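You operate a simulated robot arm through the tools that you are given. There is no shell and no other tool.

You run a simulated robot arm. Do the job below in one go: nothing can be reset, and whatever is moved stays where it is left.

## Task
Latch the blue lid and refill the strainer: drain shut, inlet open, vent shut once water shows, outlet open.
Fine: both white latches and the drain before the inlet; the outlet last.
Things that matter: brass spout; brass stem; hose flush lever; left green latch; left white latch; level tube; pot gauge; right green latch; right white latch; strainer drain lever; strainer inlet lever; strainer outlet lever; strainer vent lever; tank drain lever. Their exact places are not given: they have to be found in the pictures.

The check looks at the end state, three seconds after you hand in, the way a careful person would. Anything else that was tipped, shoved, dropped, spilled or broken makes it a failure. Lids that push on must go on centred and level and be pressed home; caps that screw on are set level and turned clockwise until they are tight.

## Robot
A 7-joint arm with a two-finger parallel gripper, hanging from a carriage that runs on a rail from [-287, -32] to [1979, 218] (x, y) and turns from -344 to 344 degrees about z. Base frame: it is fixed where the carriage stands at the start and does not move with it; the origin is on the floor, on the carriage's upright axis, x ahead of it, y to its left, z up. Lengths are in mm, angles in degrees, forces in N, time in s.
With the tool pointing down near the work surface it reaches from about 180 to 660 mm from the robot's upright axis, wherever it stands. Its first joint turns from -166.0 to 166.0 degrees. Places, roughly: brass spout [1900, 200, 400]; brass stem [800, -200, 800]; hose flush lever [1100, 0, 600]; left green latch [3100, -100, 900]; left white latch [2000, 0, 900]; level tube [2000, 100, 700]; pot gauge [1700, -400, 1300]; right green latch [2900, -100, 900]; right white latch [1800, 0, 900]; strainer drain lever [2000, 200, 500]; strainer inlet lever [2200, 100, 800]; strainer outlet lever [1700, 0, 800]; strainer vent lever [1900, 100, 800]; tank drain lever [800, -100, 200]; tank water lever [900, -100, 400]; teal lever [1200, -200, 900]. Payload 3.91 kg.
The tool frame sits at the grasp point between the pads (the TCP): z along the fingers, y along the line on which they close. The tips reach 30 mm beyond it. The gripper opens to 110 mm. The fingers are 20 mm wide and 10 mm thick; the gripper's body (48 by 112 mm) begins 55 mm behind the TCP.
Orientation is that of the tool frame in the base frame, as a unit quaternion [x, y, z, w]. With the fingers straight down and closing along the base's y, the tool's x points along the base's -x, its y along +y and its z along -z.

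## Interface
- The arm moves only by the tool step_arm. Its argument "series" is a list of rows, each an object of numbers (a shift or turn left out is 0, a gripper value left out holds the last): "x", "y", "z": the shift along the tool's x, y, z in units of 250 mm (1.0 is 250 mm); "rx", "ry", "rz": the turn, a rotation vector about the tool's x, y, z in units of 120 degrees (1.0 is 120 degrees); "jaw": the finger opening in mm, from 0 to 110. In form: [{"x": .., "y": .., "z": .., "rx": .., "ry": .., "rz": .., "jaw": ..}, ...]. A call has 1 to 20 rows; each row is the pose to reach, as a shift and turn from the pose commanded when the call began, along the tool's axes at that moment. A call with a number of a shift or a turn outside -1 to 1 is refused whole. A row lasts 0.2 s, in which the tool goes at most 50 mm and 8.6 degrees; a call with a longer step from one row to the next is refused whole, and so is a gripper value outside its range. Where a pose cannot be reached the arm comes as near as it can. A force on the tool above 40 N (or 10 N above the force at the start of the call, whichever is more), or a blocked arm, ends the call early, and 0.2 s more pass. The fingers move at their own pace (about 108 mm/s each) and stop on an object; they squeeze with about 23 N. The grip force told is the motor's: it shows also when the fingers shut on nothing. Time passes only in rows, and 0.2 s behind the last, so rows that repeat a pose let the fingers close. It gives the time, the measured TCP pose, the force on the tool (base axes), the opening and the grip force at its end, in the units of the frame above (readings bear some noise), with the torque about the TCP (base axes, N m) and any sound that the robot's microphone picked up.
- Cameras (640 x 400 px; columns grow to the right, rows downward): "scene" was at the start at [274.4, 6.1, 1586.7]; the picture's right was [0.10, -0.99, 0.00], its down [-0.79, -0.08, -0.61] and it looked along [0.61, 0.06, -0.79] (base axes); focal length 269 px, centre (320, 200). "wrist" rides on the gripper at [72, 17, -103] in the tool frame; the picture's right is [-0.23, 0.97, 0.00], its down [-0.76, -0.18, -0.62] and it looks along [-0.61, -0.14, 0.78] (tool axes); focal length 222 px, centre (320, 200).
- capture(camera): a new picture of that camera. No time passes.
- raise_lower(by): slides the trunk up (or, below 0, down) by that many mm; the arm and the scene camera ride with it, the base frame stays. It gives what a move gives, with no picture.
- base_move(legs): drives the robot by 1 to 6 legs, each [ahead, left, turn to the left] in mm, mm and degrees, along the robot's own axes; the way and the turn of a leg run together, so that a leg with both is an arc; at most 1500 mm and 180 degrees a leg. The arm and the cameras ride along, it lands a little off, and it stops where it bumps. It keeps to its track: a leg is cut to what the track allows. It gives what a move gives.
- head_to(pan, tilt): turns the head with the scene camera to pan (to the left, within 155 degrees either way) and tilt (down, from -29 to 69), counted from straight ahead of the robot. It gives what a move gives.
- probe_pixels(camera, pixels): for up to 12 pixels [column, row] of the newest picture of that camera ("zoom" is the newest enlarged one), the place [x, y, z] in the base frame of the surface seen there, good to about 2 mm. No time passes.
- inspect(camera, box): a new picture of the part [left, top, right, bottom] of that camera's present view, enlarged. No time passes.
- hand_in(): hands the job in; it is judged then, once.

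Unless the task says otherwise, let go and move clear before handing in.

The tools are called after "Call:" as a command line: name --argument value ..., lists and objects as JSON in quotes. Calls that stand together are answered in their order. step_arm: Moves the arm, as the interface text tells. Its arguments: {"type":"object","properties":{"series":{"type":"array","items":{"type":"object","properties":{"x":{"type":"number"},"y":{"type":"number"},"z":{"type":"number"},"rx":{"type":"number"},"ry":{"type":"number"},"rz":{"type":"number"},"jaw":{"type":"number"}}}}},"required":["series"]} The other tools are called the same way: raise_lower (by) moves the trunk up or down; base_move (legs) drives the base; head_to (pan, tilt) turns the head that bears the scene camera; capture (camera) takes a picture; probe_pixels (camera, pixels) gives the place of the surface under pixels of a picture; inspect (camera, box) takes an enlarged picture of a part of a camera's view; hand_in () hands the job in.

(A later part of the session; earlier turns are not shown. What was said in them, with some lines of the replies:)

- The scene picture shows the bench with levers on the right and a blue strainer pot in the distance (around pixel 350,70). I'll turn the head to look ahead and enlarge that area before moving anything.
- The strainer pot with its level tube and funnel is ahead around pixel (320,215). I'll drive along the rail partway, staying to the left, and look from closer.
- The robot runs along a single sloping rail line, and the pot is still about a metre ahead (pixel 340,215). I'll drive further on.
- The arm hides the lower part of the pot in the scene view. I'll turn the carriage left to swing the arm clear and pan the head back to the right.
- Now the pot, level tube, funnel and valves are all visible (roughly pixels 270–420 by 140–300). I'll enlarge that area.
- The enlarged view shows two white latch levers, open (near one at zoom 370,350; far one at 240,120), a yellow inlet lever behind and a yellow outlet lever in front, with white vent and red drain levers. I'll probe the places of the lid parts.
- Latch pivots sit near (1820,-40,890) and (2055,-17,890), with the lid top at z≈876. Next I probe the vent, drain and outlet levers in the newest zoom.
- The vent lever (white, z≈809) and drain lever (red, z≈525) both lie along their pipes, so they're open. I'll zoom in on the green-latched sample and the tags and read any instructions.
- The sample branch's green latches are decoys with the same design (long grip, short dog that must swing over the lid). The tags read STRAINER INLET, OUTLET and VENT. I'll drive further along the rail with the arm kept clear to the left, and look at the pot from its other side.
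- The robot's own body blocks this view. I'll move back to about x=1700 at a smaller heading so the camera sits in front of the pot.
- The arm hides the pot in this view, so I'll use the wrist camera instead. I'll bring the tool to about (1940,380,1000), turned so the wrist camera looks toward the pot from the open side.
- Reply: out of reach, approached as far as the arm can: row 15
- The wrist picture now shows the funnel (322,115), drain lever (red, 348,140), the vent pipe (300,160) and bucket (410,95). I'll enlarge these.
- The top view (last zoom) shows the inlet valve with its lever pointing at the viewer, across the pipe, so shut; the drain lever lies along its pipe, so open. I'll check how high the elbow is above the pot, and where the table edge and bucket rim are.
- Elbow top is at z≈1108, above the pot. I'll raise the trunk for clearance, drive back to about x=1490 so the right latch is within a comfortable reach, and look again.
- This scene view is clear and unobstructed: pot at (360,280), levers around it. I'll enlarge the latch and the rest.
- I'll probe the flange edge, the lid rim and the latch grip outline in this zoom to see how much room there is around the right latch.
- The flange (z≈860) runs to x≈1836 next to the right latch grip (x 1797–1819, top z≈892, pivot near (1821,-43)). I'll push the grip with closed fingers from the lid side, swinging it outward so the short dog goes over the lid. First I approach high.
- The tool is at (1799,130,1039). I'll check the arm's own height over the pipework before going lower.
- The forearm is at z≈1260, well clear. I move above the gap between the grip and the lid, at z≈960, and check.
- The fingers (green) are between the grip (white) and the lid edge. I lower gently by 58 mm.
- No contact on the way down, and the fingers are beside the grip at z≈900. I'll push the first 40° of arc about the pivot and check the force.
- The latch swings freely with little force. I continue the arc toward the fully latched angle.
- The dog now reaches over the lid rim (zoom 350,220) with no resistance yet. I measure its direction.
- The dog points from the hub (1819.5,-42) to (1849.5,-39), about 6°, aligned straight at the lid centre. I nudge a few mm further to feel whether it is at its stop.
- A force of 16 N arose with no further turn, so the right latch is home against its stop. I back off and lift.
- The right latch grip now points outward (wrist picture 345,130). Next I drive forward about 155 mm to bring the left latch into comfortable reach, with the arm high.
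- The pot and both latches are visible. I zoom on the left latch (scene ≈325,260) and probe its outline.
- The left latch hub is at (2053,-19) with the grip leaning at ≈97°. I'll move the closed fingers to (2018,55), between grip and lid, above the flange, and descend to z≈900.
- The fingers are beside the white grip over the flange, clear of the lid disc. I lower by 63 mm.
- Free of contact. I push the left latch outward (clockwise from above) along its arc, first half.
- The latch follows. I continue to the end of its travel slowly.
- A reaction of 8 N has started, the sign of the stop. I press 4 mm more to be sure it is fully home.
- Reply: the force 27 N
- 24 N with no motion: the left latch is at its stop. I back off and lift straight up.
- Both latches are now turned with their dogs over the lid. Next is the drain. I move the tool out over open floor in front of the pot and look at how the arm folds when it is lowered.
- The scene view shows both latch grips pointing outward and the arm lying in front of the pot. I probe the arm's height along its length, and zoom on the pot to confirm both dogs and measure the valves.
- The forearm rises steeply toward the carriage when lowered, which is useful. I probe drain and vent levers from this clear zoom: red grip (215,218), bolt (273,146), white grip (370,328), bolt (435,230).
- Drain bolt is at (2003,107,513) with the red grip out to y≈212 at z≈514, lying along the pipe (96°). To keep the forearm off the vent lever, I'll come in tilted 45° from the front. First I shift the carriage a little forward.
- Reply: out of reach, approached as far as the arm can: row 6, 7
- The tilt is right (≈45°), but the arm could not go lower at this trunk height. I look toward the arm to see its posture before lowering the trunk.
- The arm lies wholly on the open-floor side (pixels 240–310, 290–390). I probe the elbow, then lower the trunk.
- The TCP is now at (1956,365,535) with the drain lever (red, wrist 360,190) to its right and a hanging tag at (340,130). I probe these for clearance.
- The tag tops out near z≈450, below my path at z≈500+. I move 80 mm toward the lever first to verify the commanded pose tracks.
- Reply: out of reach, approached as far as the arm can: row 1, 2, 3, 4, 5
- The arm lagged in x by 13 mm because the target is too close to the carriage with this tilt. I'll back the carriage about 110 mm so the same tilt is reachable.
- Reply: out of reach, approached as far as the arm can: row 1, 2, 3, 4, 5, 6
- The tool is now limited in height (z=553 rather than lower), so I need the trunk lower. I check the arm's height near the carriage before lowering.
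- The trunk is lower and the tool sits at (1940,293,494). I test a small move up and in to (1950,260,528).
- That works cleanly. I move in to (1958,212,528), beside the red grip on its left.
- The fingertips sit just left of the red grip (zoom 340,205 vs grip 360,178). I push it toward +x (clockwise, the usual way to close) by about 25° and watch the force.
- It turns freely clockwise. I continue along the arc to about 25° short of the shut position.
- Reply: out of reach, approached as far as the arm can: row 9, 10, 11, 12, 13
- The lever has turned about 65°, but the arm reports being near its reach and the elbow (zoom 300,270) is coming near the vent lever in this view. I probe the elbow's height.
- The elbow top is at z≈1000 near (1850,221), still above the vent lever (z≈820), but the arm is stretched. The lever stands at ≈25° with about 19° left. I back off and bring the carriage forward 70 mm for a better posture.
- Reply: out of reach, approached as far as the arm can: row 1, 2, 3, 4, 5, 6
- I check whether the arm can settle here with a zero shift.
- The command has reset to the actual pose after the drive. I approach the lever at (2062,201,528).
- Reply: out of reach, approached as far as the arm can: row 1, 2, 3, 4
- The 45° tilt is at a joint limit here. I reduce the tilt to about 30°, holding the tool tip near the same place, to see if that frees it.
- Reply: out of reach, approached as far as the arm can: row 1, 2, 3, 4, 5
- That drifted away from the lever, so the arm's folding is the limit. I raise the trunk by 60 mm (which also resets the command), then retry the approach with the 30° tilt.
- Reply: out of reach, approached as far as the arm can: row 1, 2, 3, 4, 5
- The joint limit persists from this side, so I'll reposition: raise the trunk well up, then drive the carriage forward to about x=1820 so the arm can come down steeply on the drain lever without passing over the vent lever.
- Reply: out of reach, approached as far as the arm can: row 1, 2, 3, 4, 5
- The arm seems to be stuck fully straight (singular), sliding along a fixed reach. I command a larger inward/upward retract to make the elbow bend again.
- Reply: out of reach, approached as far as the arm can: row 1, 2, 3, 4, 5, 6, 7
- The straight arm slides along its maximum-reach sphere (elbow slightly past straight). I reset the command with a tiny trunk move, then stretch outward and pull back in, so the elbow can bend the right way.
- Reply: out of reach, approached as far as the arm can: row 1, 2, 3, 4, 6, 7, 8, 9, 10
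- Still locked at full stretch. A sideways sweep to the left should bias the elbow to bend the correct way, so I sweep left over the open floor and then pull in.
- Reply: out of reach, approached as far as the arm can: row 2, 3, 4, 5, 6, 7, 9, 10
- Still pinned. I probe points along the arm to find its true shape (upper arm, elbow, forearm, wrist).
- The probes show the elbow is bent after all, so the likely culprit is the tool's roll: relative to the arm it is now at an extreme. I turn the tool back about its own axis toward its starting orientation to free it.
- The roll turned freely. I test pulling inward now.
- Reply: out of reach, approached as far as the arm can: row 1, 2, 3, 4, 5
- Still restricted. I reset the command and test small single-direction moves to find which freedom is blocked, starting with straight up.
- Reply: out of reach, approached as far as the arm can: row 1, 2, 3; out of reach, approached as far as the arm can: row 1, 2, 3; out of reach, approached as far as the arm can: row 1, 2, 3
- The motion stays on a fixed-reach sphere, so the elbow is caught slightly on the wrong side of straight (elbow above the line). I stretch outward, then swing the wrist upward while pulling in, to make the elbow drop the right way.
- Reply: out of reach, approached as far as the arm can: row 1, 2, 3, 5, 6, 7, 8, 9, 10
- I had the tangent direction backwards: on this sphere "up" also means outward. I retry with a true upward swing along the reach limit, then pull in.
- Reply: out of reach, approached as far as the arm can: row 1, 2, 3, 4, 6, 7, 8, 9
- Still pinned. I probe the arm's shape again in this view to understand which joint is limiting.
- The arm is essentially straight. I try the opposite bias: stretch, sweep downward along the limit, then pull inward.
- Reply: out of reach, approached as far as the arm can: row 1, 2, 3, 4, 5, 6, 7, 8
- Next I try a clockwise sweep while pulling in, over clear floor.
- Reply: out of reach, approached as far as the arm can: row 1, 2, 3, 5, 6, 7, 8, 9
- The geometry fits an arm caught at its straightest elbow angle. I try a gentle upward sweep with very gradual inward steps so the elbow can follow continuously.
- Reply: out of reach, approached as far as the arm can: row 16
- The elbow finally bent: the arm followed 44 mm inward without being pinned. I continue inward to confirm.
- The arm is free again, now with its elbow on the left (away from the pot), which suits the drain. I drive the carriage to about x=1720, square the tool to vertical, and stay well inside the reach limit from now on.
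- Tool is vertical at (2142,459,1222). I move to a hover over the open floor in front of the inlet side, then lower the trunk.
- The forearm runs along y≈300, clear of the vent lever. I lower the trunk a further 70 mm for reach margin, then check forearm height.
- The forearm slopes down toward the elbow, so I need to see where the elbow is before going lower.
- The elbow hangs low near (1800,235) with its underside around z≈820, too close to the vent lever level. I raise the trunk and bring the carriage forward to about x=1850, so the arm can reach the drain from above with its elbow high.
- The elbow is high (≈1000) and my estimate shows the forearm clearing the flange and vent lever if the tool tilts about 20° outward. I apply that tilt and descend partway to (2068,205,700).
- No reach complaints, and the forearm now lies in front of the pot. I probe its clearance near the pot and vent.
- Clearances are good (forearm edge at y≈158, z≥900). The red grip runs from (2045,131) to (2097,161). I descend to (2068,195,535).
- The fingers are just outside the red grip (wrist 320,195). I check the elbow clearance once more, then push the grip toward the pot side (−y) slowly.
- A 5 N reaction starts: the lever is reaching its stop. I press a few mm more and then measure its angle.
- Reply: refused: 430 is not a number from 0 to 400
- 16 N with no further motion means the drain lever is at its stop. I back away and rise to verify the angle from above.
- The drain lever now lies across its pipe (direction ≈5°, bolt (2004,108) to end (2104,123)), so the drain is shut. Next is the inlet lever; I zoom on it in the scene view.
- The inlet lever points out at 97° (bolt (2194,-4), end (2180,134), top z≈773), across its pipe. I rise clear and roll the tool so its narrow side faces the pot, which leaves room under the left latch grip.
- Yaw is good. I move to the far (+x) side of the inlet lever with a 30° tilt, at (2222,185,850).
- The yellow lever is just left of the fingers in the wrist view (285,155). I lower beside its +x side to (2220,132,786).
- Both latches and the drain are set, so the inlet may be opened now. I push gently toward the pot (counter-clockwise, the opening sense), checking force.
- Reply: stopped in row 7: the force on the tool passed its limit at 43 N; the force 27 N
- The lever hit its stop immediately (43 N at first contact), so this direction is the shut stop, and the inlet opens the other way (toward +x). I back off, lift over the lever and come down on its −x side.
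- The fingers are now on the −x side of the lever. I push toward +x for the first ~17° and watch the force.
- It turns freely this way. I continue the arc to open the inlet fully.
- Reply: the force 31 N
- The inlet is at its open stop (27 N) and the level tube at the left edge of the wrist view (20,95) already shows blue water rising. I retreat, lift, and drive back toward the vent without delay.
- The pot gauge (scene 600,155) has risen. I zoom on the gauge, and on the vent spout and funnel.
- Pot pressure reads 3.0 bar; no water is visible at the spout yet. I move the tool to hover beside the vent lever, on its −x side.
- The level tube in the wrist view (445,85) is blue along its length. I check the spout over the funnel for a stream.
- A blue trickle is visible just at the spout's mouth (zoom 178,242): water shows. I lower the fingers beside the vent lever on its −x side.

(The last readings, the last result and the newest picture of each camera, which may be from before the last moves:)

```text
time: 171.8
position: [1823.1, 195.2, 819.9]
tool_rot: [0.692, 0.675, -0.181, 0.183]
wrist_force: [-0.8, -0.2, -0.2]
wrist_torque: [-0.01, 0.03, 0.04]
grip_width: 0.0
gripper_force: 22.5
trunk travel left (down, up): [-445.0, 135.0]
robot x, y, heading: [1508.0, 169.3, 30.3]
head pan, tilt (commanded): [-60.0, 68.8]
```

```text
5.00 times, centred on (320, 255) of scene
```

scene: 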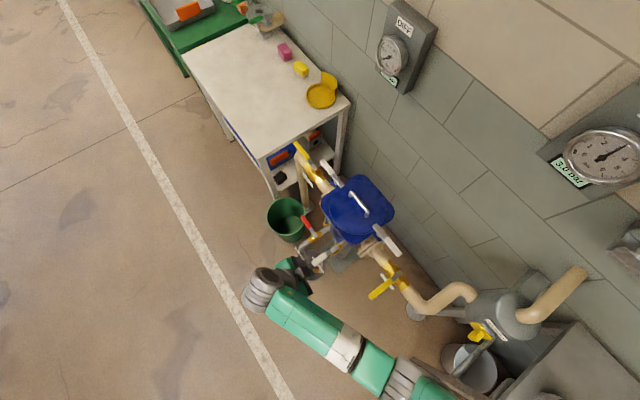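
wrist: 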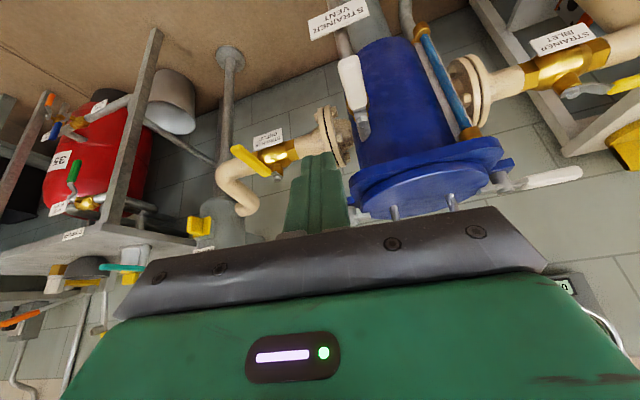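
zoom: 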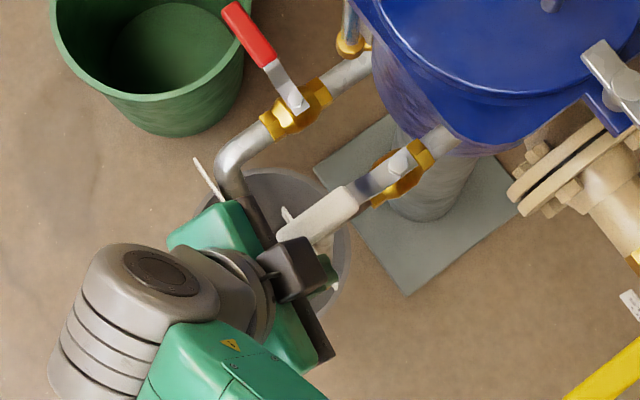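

I push the vent lever toward +x gently first (the closing sense found on the drain).

Call:
step_arm --series '[{"x": -0.001, "y": 0.022, "z": 0.001}, {"x": -0.002, "y": 0.043, "z": 0.002}, {"x": 0.002, "y": 0.064, "z": 0.0}, {"x": 0.005, "y": 0.084, "z": -0.002}, {"x": 0.006, "y": 0.105, "z": -0.003}, {"x": 0.007, "y": 0.126, "z": -0.003}, {"x": 0.005, "y": 0.147, "z": -0.001}, {"x": 0.004, "y": 0.168, "z": 0.0}]'

Call:
inspect --camera "scene" --box '[270, 215, 370, 295]'

```text
time: 172.8
position: [1831.3, 195.7, 819.5]
tool_rot: [0.691, 0.675, -0.187, 0.179]
wrist_force: [-22.8, 3.3, 20.9]
wrist_torque: [0.09, 0.08, 0.05]
grip_width: 0.0
gripper_force: 23.0
trunk travel left (down, up): [-445.0, 135.0]
robot x, y, heading: [1501.0, 164.1, 30.4]
head pan, tilt (commanded): [-60.0, 68.8]
stopped in row 4: the force on the tool passed its limit at 43 N (the readings are from after the stop); the commanded pose is now the measured one
```

```text
5.00 times, centred on (320, 255) of scene
```

zoom: 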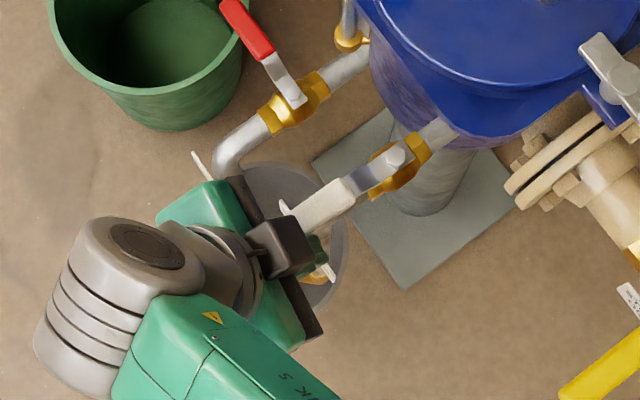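

That direction is the open stop (43 N at contact), so the vent closes toward −x. I lift over the lever to its +x side.

Call:
step_arm --series '[{"y": -0.05}, {"y": -0.05, "z": -0.16}, {"y": -0.05, "z": -0.34}, {"y": 0.1, "z": -0.34}, {"y": 0.245, "z": -0.34}, {"y": 0.245, "z": -0.18}, {"y": 0.245, "z": -0.013}, {"y": 0.245, "z": -0.013}]'

Call:
inspect --camera "wrist" --box '[220, 40, 420, 220]'

Call:
inspect --camera "scene" --box '[270, 215, 370, 295]'

```text
time: 174.6
position: [1901.5, 193.7, 826.7]
tool_rot: [0.691, 0.675, -0.184, 0.181]
wrist_force: [0.5, 1.0, -1.3]
wrist_torque: [-0.03, -0.02, 0.0]
grip_width: 0.2
gripper_force: 22.9
trunk travel left (down, up): [-445.0, 135.0]
robot x, y, heading: [1508.3, 162.5, 30.5]
head pan, tilt (commanded): [-60.0, 68.8]
```

```text
2.22 times, centred on (320, 130) of wrist
```

zoom: 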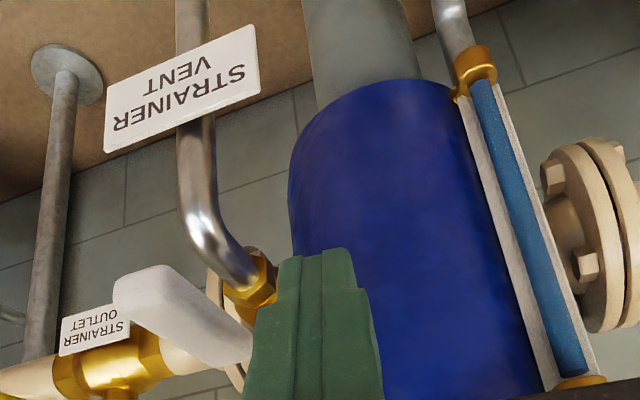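

```text
5.00 times, centred on (320, 255) of scene
```

zoom: 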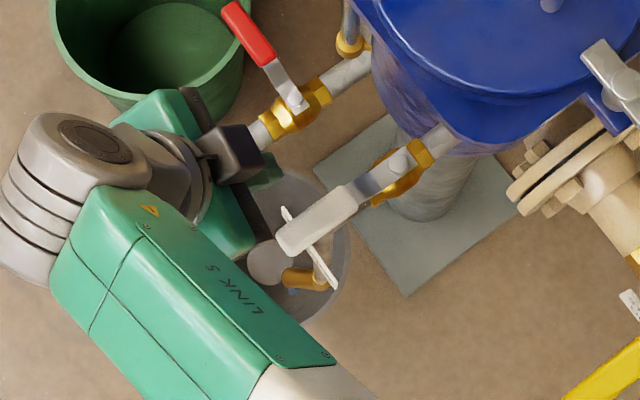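

The fingers are on the lever's +x side and the stream at the spout is clear (zoom 292,290). I push the vent lever toward −x along its arc to shut it.

Call:
step_arm --series '[{"x": 0.007, "y": -0.054, "z": 0.004}, {"x": 0.014, "y": -0.108, "z": 0.008}, {"x": 0.012, "y": -0.13, "z": 0.009}, {"x": 0.011, "y": -0.15, "z": 0.009}, {"x": 0.004, "y": -0.191, "z": 0.013}, {"x": -0.009, "y": -0.231, "z": 0.02}, {"x": -0.024, "y": -0.264, "z": 0.028}, {"x": -0.045, "y": -0.298, "z": 0.04}, {"x": -0.066, "y": -0.326, "z": 0.052}, {"x": -0.094, "y": -0.354, "z": 0.067}, {"x": -0.122, "y": -0.373, "z": 0.082}, {"x": -0.155, "y": -0.391, "z": 0.101}, {"x": -0.186, "y": -0.403, "z": 0.118}, {"x": -0.204, "y": -0.407, "z": 0.128}, {"x": -0.222, "y": -0.41, "z": 0.139}, {"x": -0.236, "y": -0.411, "z": 0.147}, {"x": -0.25, "y": -0.412, "z": 0.155}, {"x": -0.25, "y": -0.412, "z": 0.155}]'

Call:
inspect --camera "wrist" --box '[220, 40, 420, 220]'

Call:
inspect --camera "scene" --box '[270, 215, 370, 295]'

```text
time: 178.4
position: [1795.4, 125.6, 819.6]
tool_rot: [0.691, 0.676, -0.183, 0.181]
wrist_force: [-1.6, 6.9, 0.0]
wrist_torque: [0.08, 0.03, -0.02]
grip_width: 0.3
gripper_force: 23.4
trunk travel left (down, up): [-445.0, 135.0]
robot x, y, heading: [1505.6, 164.3, 30.2]
head pan, tilt (commanded): [-60.0, 68.8]
```

```text
2.22 times, centred on (320, 130) of wrist
```

zoom: 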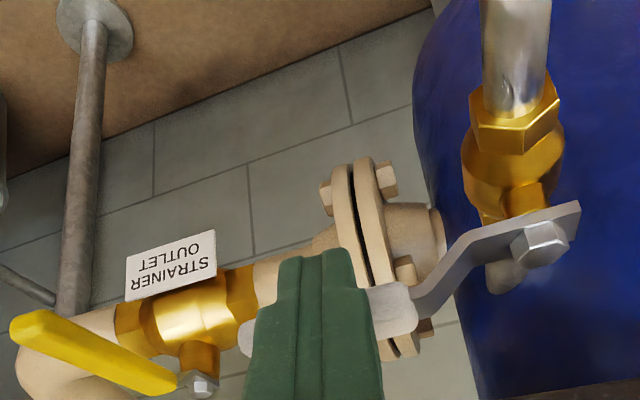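

```text
5.00 times, centred on (320, 255) of scene
```

zoom: 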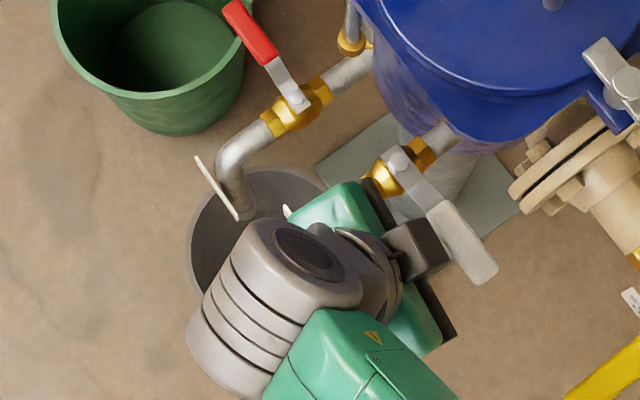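

The vent lever is turned across its pipe with 7 N reaction. I press a bit further to make sure it is on its stop.

Call:
step_arm --series '[{"x": -0.007, "z": 0.004}, {"x": -0.014, "z": 0.008}, {"x": -0.021, "z": 0.012}, {"x": -0.021, "z": 0.012}]'

Call:
inspect --camera "scene" --box '[320, 230, 360, 280]'

Call:
probe_pixels --camera "zoom" --pixels '[[240, 150], [320, 100], [400, 180], [480, 300], [530, 350], [430, 200]]'

```text
time: 179.4
position: [1795.3, 125.1, 819.6]
tool_rot: [0.69, 0.677, -0.181, 0.181]
wrist_force: [-3.4, 27.9, 3.6]
wrist_torque: [0.5, 0.07, 0.0]
grip_width: 0.0
gripper_force: 22.9
trunk travel left (down, up): [-445.0, 135.0]
robot x, y, heading: [1501.7, 164.5, 30.4]
head pan, tilt (commanded): [-60.0, 68.8]
```

```text
8.00 times, centred on (340, 255) of scene
```

zoom: 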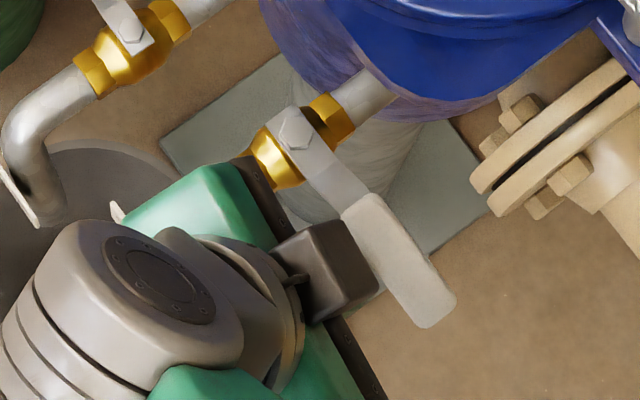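

```text
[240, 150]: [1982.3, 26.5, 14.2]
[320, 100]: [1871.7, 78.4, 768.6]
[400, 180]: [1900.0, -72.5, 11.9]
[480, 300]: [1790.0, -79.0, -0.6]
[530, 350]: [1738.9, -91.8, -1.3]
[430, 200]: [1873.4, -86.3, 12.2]
```

28 N at the stop: the vent is shut. I retreat, then check the spout, tube and gauge.

Call:
step_arm --series '[{"x": 0.07, "z": -0.04}, {"x": 0.139, "z": -0.079}, {"x": 0.06, "z": -0.21}, {"x": -0.03, "z": -0.36}, {"x": -0.118, "z": -0.531}, {"x": -0.118, "z": -0.531}]'

Call:
capture --camera "scene"

Call:
inspect --camera "scene" --box '[280, 205, 400, 295]'

Call:
capture --camera "wrist"

```text
time: 180.8
position: [1799.4, 161.0, 948.0]
tool_rot: [0.69, 0.676, -0.184, 0.181]
wrist_force: [0.1, -0.2, -0.3]
wrist_torque: [0.0, 0.0, 0.03]
grip_width: 0.3
gripper_force: 22.4
trunk travel left (down, up): [-445.0, 135.0]
robot x, y, heading: [1502.9, 164.2, 30.4]
head pan, tilt (commanded): [-60.0, 68.8]
```

```text
taken
```

scene: 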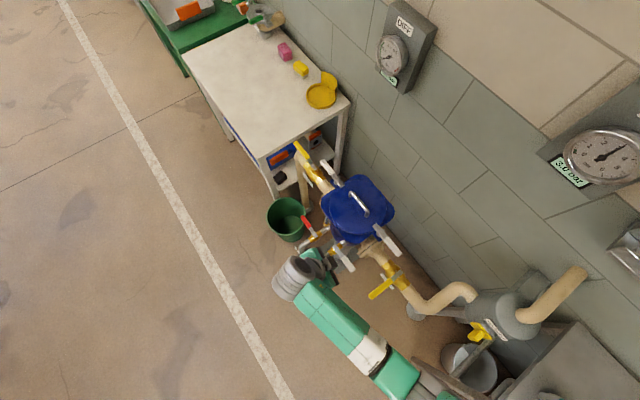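

```text
4.44 times, centred on (340, 250) of scene
```

zoom: 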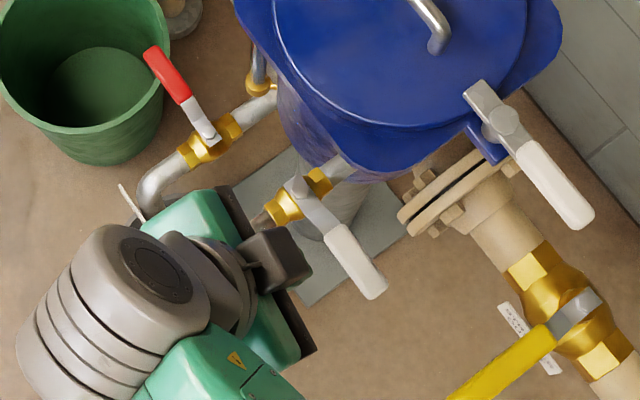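

```text
taken
```

wrist: 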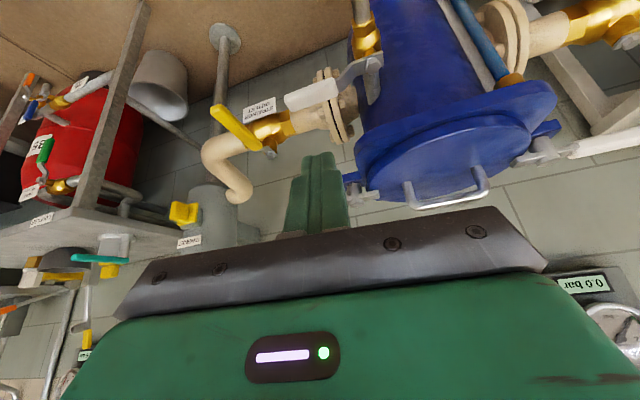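

The vent lever now lies across its pipe and nothing leaks. Last is the outlet: I drive back about 150 mm and lower the trunk to bring its lever into comfortable reach.

Call:
base_move --legs '[[-137, 61, 0]]'

Call:
raise_lower --by -90

Call:
capture --camera "scene"

Call:
capture --camera "wrist"

```text
time: 182.2
position: [1649.6, 144.3, 948.8]
tool_rot: [0.69, 0.676, -0.183, 0.182]
wrist_force: [0.3, 0.9, -0.2]
wrist_torque: [-0.05, 0.0, 0.02]
grip_width: 0.0
gripper_force: 23.5
trunk travel left (down, up): [-445.0, 135.0]
robot x, y, heading: [1354.2, 149.1, 30.7]
head pan, tilt (commanded): [-60.0, 68.8]
```

```text
time: 183.4
position: [1651.0, 145.1, 858.0]
tool_rot: [0.691, 0.676, -0.183, 0.181]
wrist_force: [-0.8, -0.1, 0.0]
wrist_torque: [-0.02, 0.02, 0.0]
grip_width: 0.1
gripper_force: 23.1
trunk travel left (down, up): [-355.0, 225.0]
robot x, y, heading: [1358.7, 149.8, 30.2]
head pan, tilt (commanded): [-60.0, 68.8]
```

```text
taken
```

scene: 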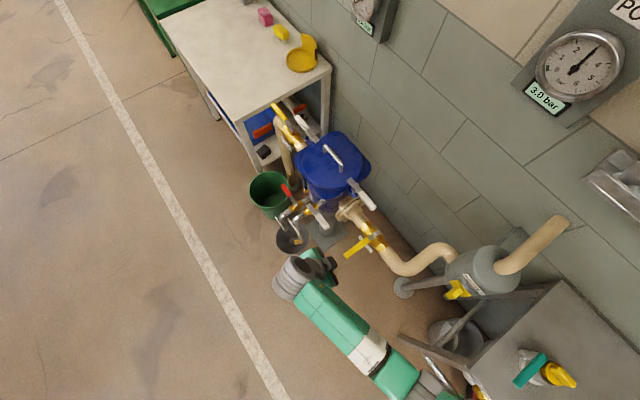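

```text
taken
```

wrist: 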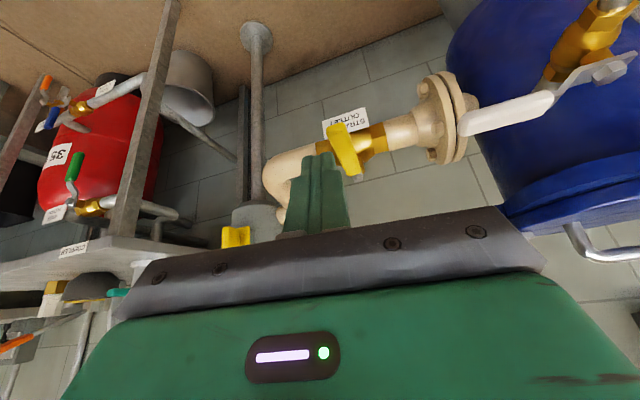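

The pot holds 3.0 bar. I zoom on the outlet lever and measure it.

Call:
inspect --camera "scene" --box '[325, 190, 425, 280]'

Call:
probe_pixels --camera "zoom" --pixels '[[115, 350], [235, 255], [180, 305], [275, 240], [265, 225], [235, 200], [120, 110], [250, 150], [400, 350], [330, 310], [140, 170], [175, 130]]'

```text
4.44 times, centred on (375, 235) of scene
```

zoom: 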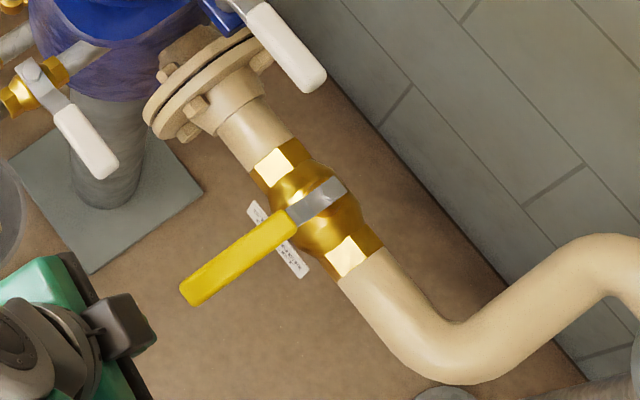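

```text
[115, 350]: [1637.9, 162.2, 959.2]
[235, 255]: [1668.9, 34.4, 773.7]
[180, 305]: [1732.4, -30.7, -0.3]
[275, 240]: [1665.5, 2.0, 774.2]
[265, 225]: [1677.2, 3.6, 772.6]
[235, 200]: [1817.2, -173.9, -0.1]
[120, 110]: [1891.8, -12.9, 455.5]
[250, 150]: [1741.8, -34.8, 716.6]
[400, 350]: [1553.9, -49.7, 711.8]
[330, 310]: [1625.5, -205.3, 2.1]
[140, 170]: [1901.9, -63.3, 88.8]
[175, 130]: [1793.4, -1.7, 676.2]
```

The outlet lever runs from its bolt near (1677,-53) out to (1661,80) at z≈773, across its pipe. I come down on its +x side first to test opening away from the pot, as the inlet did.

Call:
step_arm --series '[{"x": -0.02, "y": 0.1, "z": 0.013}, {"x": -0.041, "y": 0.205, "z": 0.026}, {"x": -0.06, "y": 0.21, "z": 0.15}, {"x": -0.084, "y": 0.21, "z": 0.27}, {"x": -0.107, "y": 0.21, "z": 0.395}, {"x": -0.107, "y": 0.21, "z": 0.395}]'

Call:
inspect --camera "wrist" --box '[200, 40, 420, 230]'

Call:
inspect --camera "scene" --box '[300, 190, 440, 310]'

```text
time: 184.8
position: [1701.1, 71.9, 788.1]
tool_rot: [0.691, 0.675, -0.184, 0.182]
wrist_force: [0.8, 0.3, -0.1]
wrist_torque: [-0.01, 0.01, 0.0]
grip_width: 0.0
gripper_force: 23.1
trunk travel left (down, up): [-355.0, 225.0]
robot x, y, heading: [1353.9, 146.3, 30.5]
head pan, tilt (commanded): [-60.0, 68.8]
```

```text
2.11 times, centred on (310, 135) of wrist
```

zoom: 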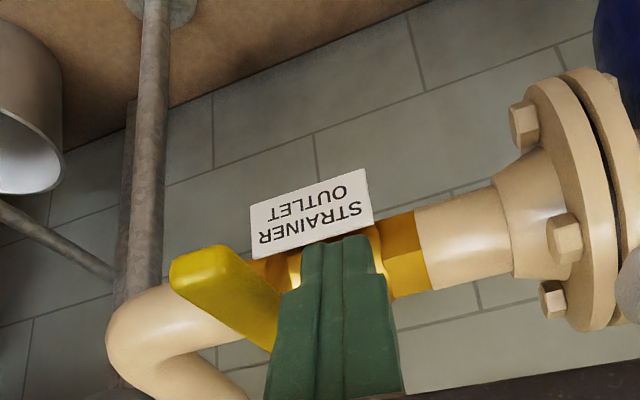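

```text
3.33 times, centred on (370, 250) of scene
```

zoom: 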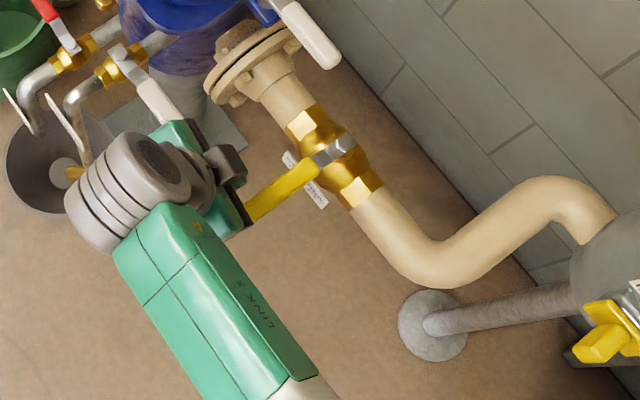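

The fingers are beside the lever's +x side. I push gently toward −x.

Call:
step_arm --series '[{"y": -0.02}, {"y": -0.04}, {"y": -0.056}, {"y": -0.072}, {"y": -0.088}, {"y": -0.104}, {"y": -0.12}, {"y": -0.12}]'

Call:
inspect --camera "wrist" --box '[200, 40, 420, 230]'

```text
time: 186.6
position: [1670.8, 71.9, 786.7]
tool_rot: [0.69, 0.676, -0.183, 0.182]
wrist_force: [0.6, 0.0, -0.8]
wrist_torque: [0.01, -0.01, 0.01]
grip_width: 0.0
gripper_force: 23.4
trunk travel left (down, up): [-355.0, 225.0]
robot x, y, heading: [1352.9, 151.5, 30.3]
head pan, tilt (commanded): [-60.0, 68.8]
```

```text
2.11 times, centred on (310, 135) of wrist
```

zoom: 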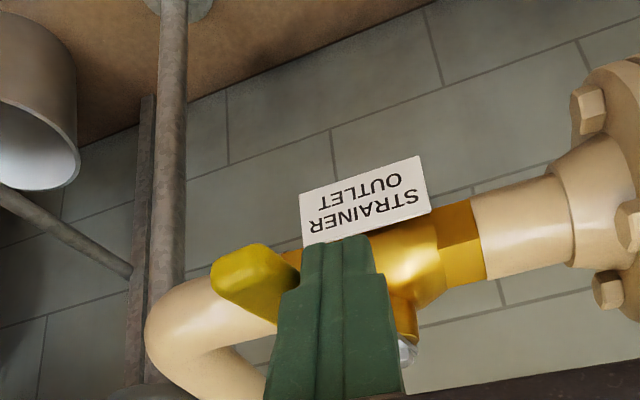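

The outlet lever moves freely this way. I continue along its arc to fully open.

Call:
step_arm --series '[{"x": -0.018, "y": -0.046, "z": 0.01}, {"x": -0.035, "y": -0.098, "z": 0.019}, {"x": -0.047, "y": -0.123, "z": 0.026}, {"x": -0.059, "y": -0.147, "z": 0.032}, {"x": -0.074, "y": -0.169, "z": 0.041}, {"x": -0.089, "y": -0.191, "z": 0.049}, {"x": -0.106, "y": -0.211, "z": 0.059}, {"x": -0.124, "y": -0.23, "z": 0.068}, {"x": -0.143, "y": -0.247, "z": 0.079}, {"x": -0.163, "y": -0.264, "z": 0.09}, {"x": -0.184, "y": -0.278, "z": 0.102}, {"x": -0.206, "y": -0.291, "z": 0.114}, {"x": -0.229, "y": -0.301, "z": 0.127}, {"x": -0.252, "y": -0.31, "z": 0.14}, {"x": -0.275, "y": -0.317, "z": 0.153}, {"x": -0.299, "y": -0.323, "z": 0.167}, {"x": -0.336, "y": -0.326, "z": 0.188}, {"x": -0.348, "y": -0.327, "z": 0.195}, {"x": -0.36, "y": -0.327, "z": 0.202}, {"x": -0.36, "y": -0.327, "z": 0.202}]'

Call:
inspect --camera "wrist" --box '[200, 40, 420, 230]'

Call:
inspect --camera "scene" --box '[300, 190, 440, 310]'

```text
time: 190.8
position: [1586.6, -28.6, 788.6]
tool_rot: [0.69, 0.676, -0.183, 0.182]
wrist_force: [0.1, 1.0, -1.5]
wrist_torque: [-0.01, 0.02, 0.0]
grip_width: 0.0
gripper_force: 22.8
trunk travel left (down, up): [-355.0, 225.0]
robot x, y, heading: [1359.9, 148.6, 30.3]
head pan, tilt (commanded): [-60.0, 68.8]
```

```text
2.11 times, centred on (310, 135) of wrist
```

zoom: 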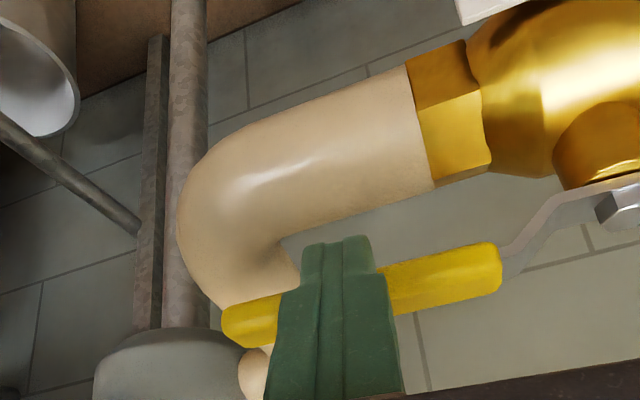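

```text
3.33 times, centred on (370, 250) of scene
```

zoom: 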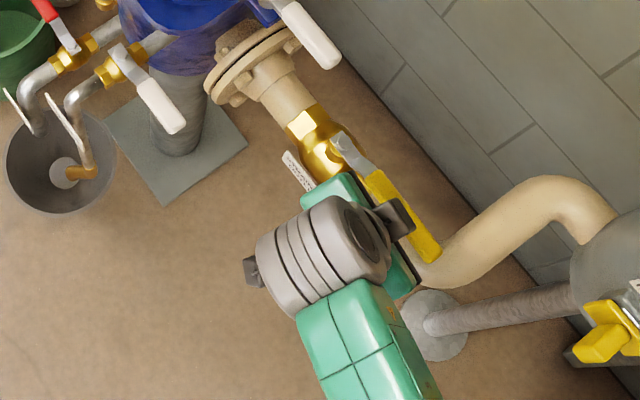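

Almost aligned with no stop felt yet. I push a few mm more in small steps until the stop is felt.

Call:
step_arm --series '[{"x": -0.007, "z": 0.004}, {"x": -0.014, "z": 0.008}, {"x": -0.021, "z": 0.012}, {"x": -0.028, "z": 0.016}, {"x": -0.028, "z": 0.016}]'

Call:
inspect --camera "scene" --box '[350, 215, 410, 275]'

```text
time: 192.0
position: [1587.9, -33.2, 786.4]
tool_rot: [0.691, 0.676, -0.182, 0.179]
wrist_force: [-3.9, 19.8, 8.8]
wrist_torque: [0.22, 0.02, -0.01]
grip_width: 0.2
gripper_force: 22.7
trunk travel left (down, up): [-355.0, 225.0]
robot x, y, heading: [1355.1, 148.7, 30.4]
head pan, tilt (commanded): [-60.0, 68.8]
```

```text
6.67 times, centred on (380, 245) of scene
```

zoom: 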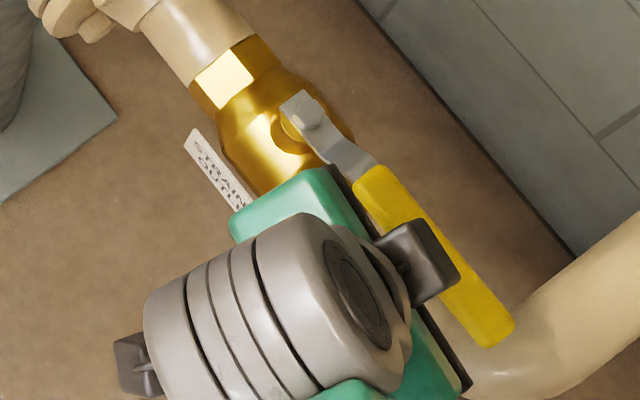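

20 N at the stop: the outlet is fully open. I let go, back away and rise clear.

Call:
step_arm --series '[{"x": 0.07, "z": -0.04}, {"x": 0.139, "z": -0.079}, {"x": 0.07, "z": -0.21}, {"x": -0.02, "z": -0.36}, {"x": -0.11, "z": -0.52}, {"x": -0.2, "z": -0.68}, {"x": -0.2, "z": -0.68}]'

Call:
raise_lower --by 100

Call:
capture --camera "scene"

Call:
inspect --camera "scene" --box '[230, 80, 430, 280]'

```text
time: 193.6
position: [1584.2, 6.4, 959.3]
tool_rot: [0.69, 0.676, -0.184, 0.182]
wrist_force: [0.2, 0.1, 0.9]
wrist_torque: [0.01, 0.01, -0.01]
grip_width: 0.0
gripper_force: 22.8
trunk travel left (down, up): [-355.0, 225.0]
robot x, y, heading: [1349.9, 144.4, 30.4]
head pan, tilt (commanded): [-60.0, 68.8]
```

```text
time: 194.9
position: [1585.7, 5.4, 1058.2]
tool_rot: [0.691, 0.675, -0.184, 0.182]
wrist_force: [0.3, 0.3, -0.7]
wrist_torque: [-0.01, 0.02, -0.05]
grip_width: 0.0
gripper_force: 23.1
trunk travel left (down, up): [-455.0, 125.0]
robot x, y, heading: [1352.5, 151.6, 30.6]
head pan, tilt (commanded): [-60.0, 68.8]
```

```text
taken
```

scene: 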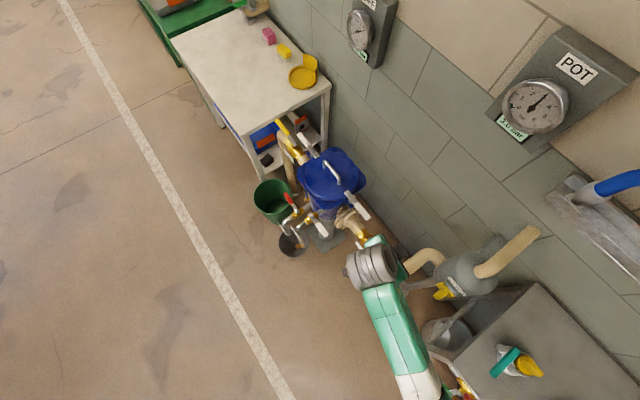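

```text
2.00 times, centred on (330, 180) of scene
```

zoom: 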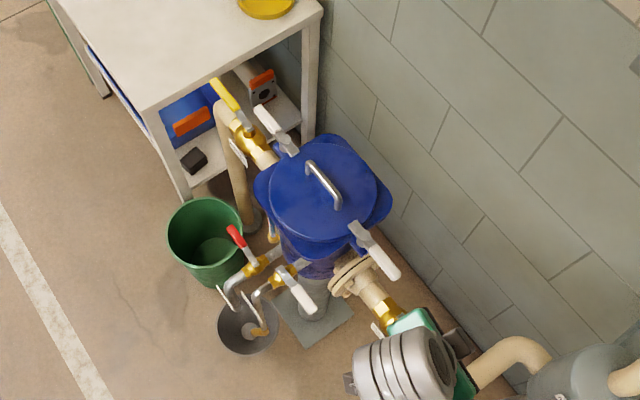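

All six levers look right from here. I swing the arm clear to the left and take close looks at each part and the gauges.

Call:
base_move --legs '[[0, 0, 60]]'

Call:
head_to --pan -105 --tilt 55

Call:
capture --camera "scene"

```text
time: 197.9
position: [1596.8, 270.2, 1058.8]
tool_rot: [0.272, 0.927, -0.072, 0.248]
wrist_force: [-1.1, 0.5, 0.1]
wrist_torque: [-0.04, 0.0, 0.01]
grip_width: 0.0
gripper_force: 22.8
trunk travel left (down, up): [-455.0, 125.0]
robot x, y, heading: [1360.0, 147.8, 89.0]
head pan, tilt (commanded): [-60.0, 68.8]
```

```text
time: 199.1
position: [1595.6, 269.7, 1058.9]
tool_rot: [0.271, 0.927, -0.07, 0.248]
wrist_force: [-0.2, 0.3, -0.4]
wrist_torque: [0.02, 0.0, 0.03]
grip_width: 0.3
gripper_force: 23.2
trunk travel left (down, up): [-455.0, 125.0]
robot x, y, heading: [1354.5, 148.5, 89.1]
head pan, tilt (commanded): [-105.0, 55.0]
```

```text
taken
```

scene: 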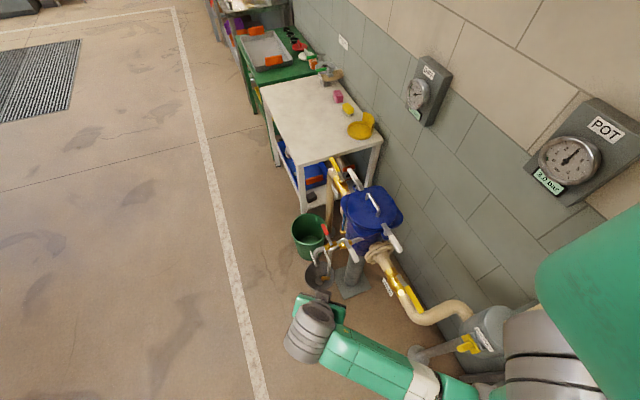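

Call:
inspect --camera "scene" --box '[280, 150, 440, 320]'

Call:
inspect --camera "scene" --box '[325, 160, 415, 250]'

Call:
inspect --camera "scene" --box '[290, 215, 370, 295]'

Call:
inspect --camera "scene" --box '[400, 50, 460, 130]'

Call:
inspect --camera "scene" --box '[520, 100, 620, 200]'

```text
2.35 times, centred on (360, 235) of scene
```

zoom: 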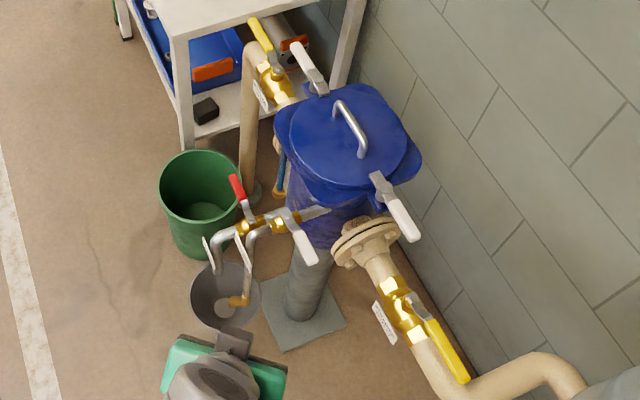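

```text
4.44 times, centred on (370, 205) of scene
```

zoom: 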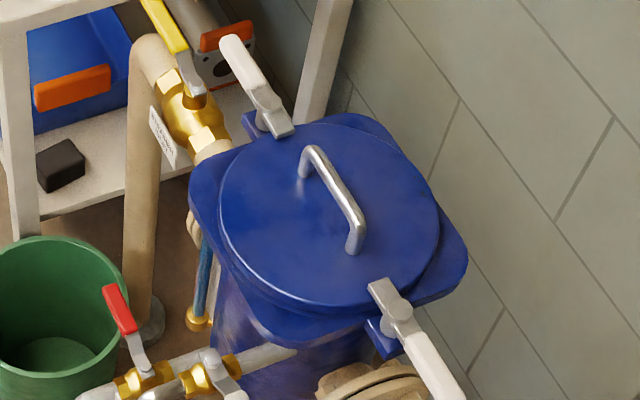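

```text
5.00 times, centred on (330, 255) of scene
```

zoom: 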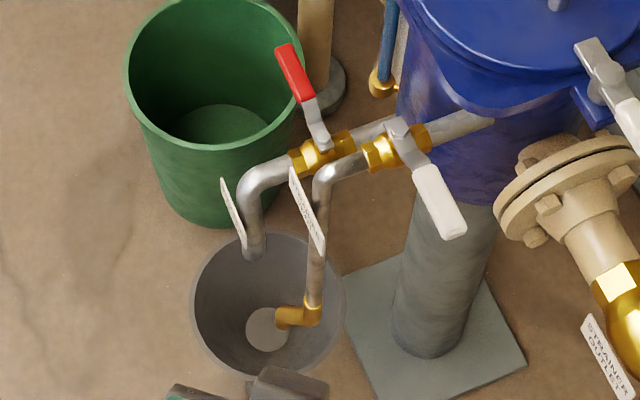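

```text
5.00 times, centred on (430, 90) of scene
```

zoom: 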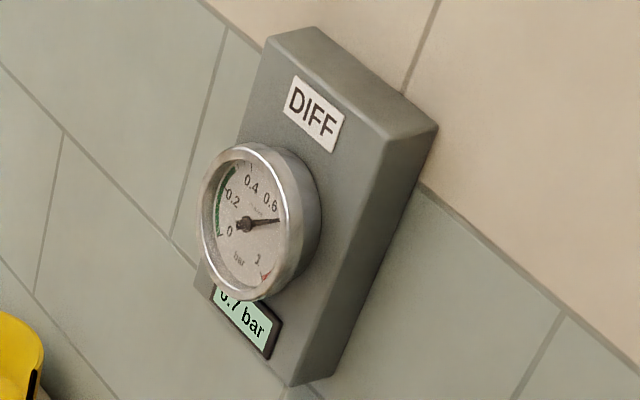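

```text
4.00 times, centred on (570, 150) of scene
```

zoom: 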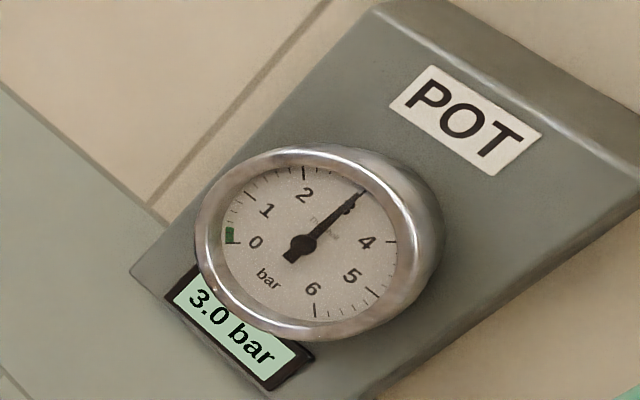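

All levers look right: POT at 3.0 bar, spout dry, tube full. I verify the inlet and outlet lever angles and the latch dogs by probing.

Call:
inspect --camera "scene" --box '[320, 150, 370, 200]'

Call:
probe_pixels --camera "zoom" --pixels '[[100, 60], [145, 130], [195, 215], [185, 230], [240, 270], [340, 120], [390, 200], [440, 300]]'

Call:
inspect --camera "scene" --box '[370, 240, 440, 320]'

Call:
probe_pixels --camera "zoom" --pixels '[[140, 190], [190, 235], [215, 265], [250, 310], [110, 150], [90, 120], [270, 300], [330, 330]]'

```text
8.00 times, centred on (345, 175) of scene
```

zoom: 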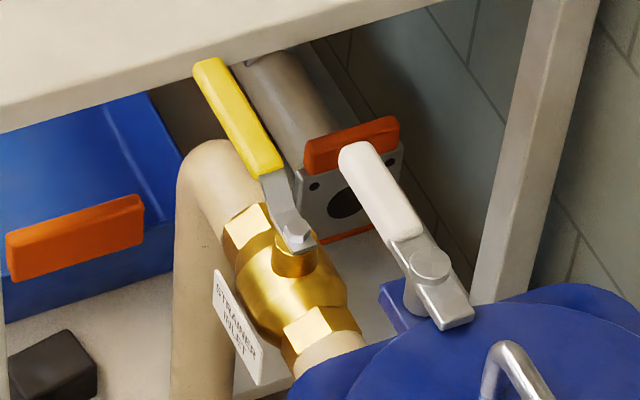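

```text
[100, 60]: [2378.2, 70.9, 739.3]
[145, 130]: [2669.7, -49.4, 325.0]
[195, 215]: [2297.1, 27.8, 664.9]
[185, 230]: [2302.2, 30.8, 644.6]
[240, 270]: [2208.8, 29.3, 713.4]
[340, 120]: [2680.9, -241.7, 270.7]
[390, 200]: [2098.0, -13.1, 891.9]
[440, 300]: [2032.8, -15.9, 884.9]
```

```text
5.00 times, centred on (405, 280) of scene
```

zoom: 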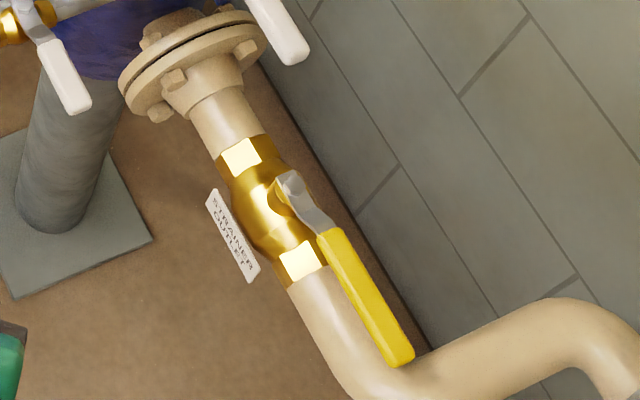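

```text
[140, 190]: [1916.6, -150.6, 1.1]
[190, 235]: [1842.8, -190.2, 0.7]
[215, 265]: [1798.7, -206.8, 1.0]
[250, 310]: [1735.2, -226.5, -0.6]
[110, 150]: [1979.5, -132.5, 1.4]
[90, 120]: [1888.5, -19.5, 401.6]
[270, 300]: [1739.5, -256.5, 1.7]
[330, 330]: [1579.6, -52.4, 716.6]
```

Call:
probe_pixels --camera "zoom" --pixels '[[292, 186], [335, 240], [365, 295], [398, 352], [245, 155], [300, 262], [235, 130]]'

Call:
inspect --camera "scene" --box '[320, 150, 370, 200]'

Call:
probe_pixels --camera "zoom" --pixels '[[295, 232], [265, 165], [235, 115], [210, 68], [320, 330], [247, 225], [430, 262], [455, 310], [370, 160]]'

Call:
inspect --camera "scene" --box '[400, 70, 440, 130]'

```text
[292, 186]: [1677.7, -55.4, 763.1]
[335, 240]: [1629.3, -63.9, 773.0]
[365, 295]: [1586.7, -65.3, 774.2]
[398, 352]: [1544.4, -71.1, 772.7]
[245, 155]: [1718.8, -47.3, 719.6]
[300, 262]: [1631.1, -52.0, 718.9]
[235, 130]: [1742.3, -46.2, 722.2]
```

```text
8.00 times, centred on (345, 175) of scene
```

zoom: 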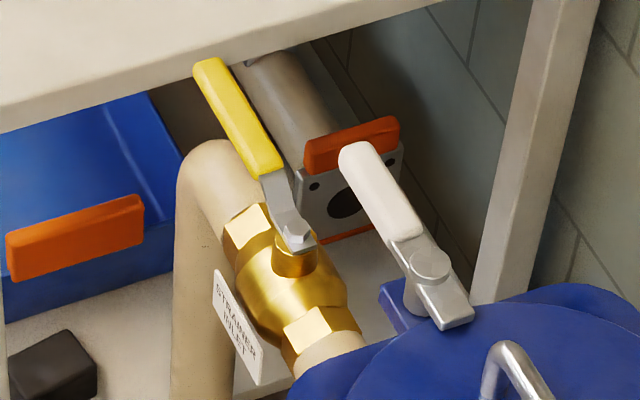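

```text
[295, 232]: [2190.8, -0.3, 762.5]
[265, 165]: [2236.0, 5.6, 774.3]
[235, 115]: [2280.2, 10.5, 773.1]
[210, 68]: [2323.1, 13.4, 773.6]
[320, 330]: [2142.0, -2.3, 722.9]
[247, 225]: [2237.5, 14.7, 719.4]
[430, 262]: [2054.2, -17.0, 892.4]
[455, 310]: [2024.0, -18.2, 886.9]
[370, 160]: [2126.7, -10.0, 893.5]
```

```text
6.67 times, centred on (420, 100) of scene
```

zoom: 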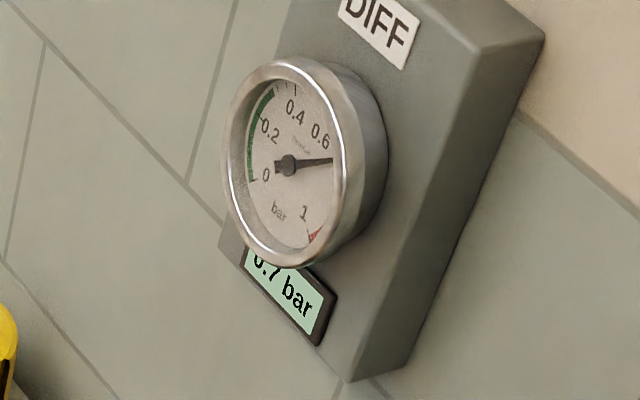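

Measured angles confirm the end state: inlet lever along its pipe (≈6°), outlet along its pipe (≈187°), and drain and vent across theirs. Both dogs are over the lid, the pot holds 3.0 bar with a full level tube, and the spout and floor are dry. DIFF reads 0.7 bar, which isn't part of this job. The arm is clear, so I hand in.

Call:
hand_in

```text
The job is handed in.
```

The blue lid is latched and the strainer is refilled. The job is handed in, but the result of the check hasn't come back. The sequence went as you set it, with the outlet last:

| Step | End state |
|---|---|
| Both white latches | Turned to their stops, dogs over the lid |
| Drain | Shut, lever across its pipe, on its stop |
| Inlet | Fully open, on its stop |
| Vent | Shut after water showed at the brass spout, on its stop |
| Outlet | Fully open, on its stop |

At the last look the pot gauge read 3.0 bar, the level tube was full, and the spout and floor were dry. I saw nothing tipped or moved, and the arm was clear.

- **DIFF gauge:** it read 0.7 bar after the outlet was opened, above its green band; it was 0.0 at the start. I left it alone because it isn't part of this job.
- **Lever pushes against stops:** before finding the opening direction I pressed the inlet and vent levers against their end stops, stopping at about 43 N each time. Both then turned freely the other way.
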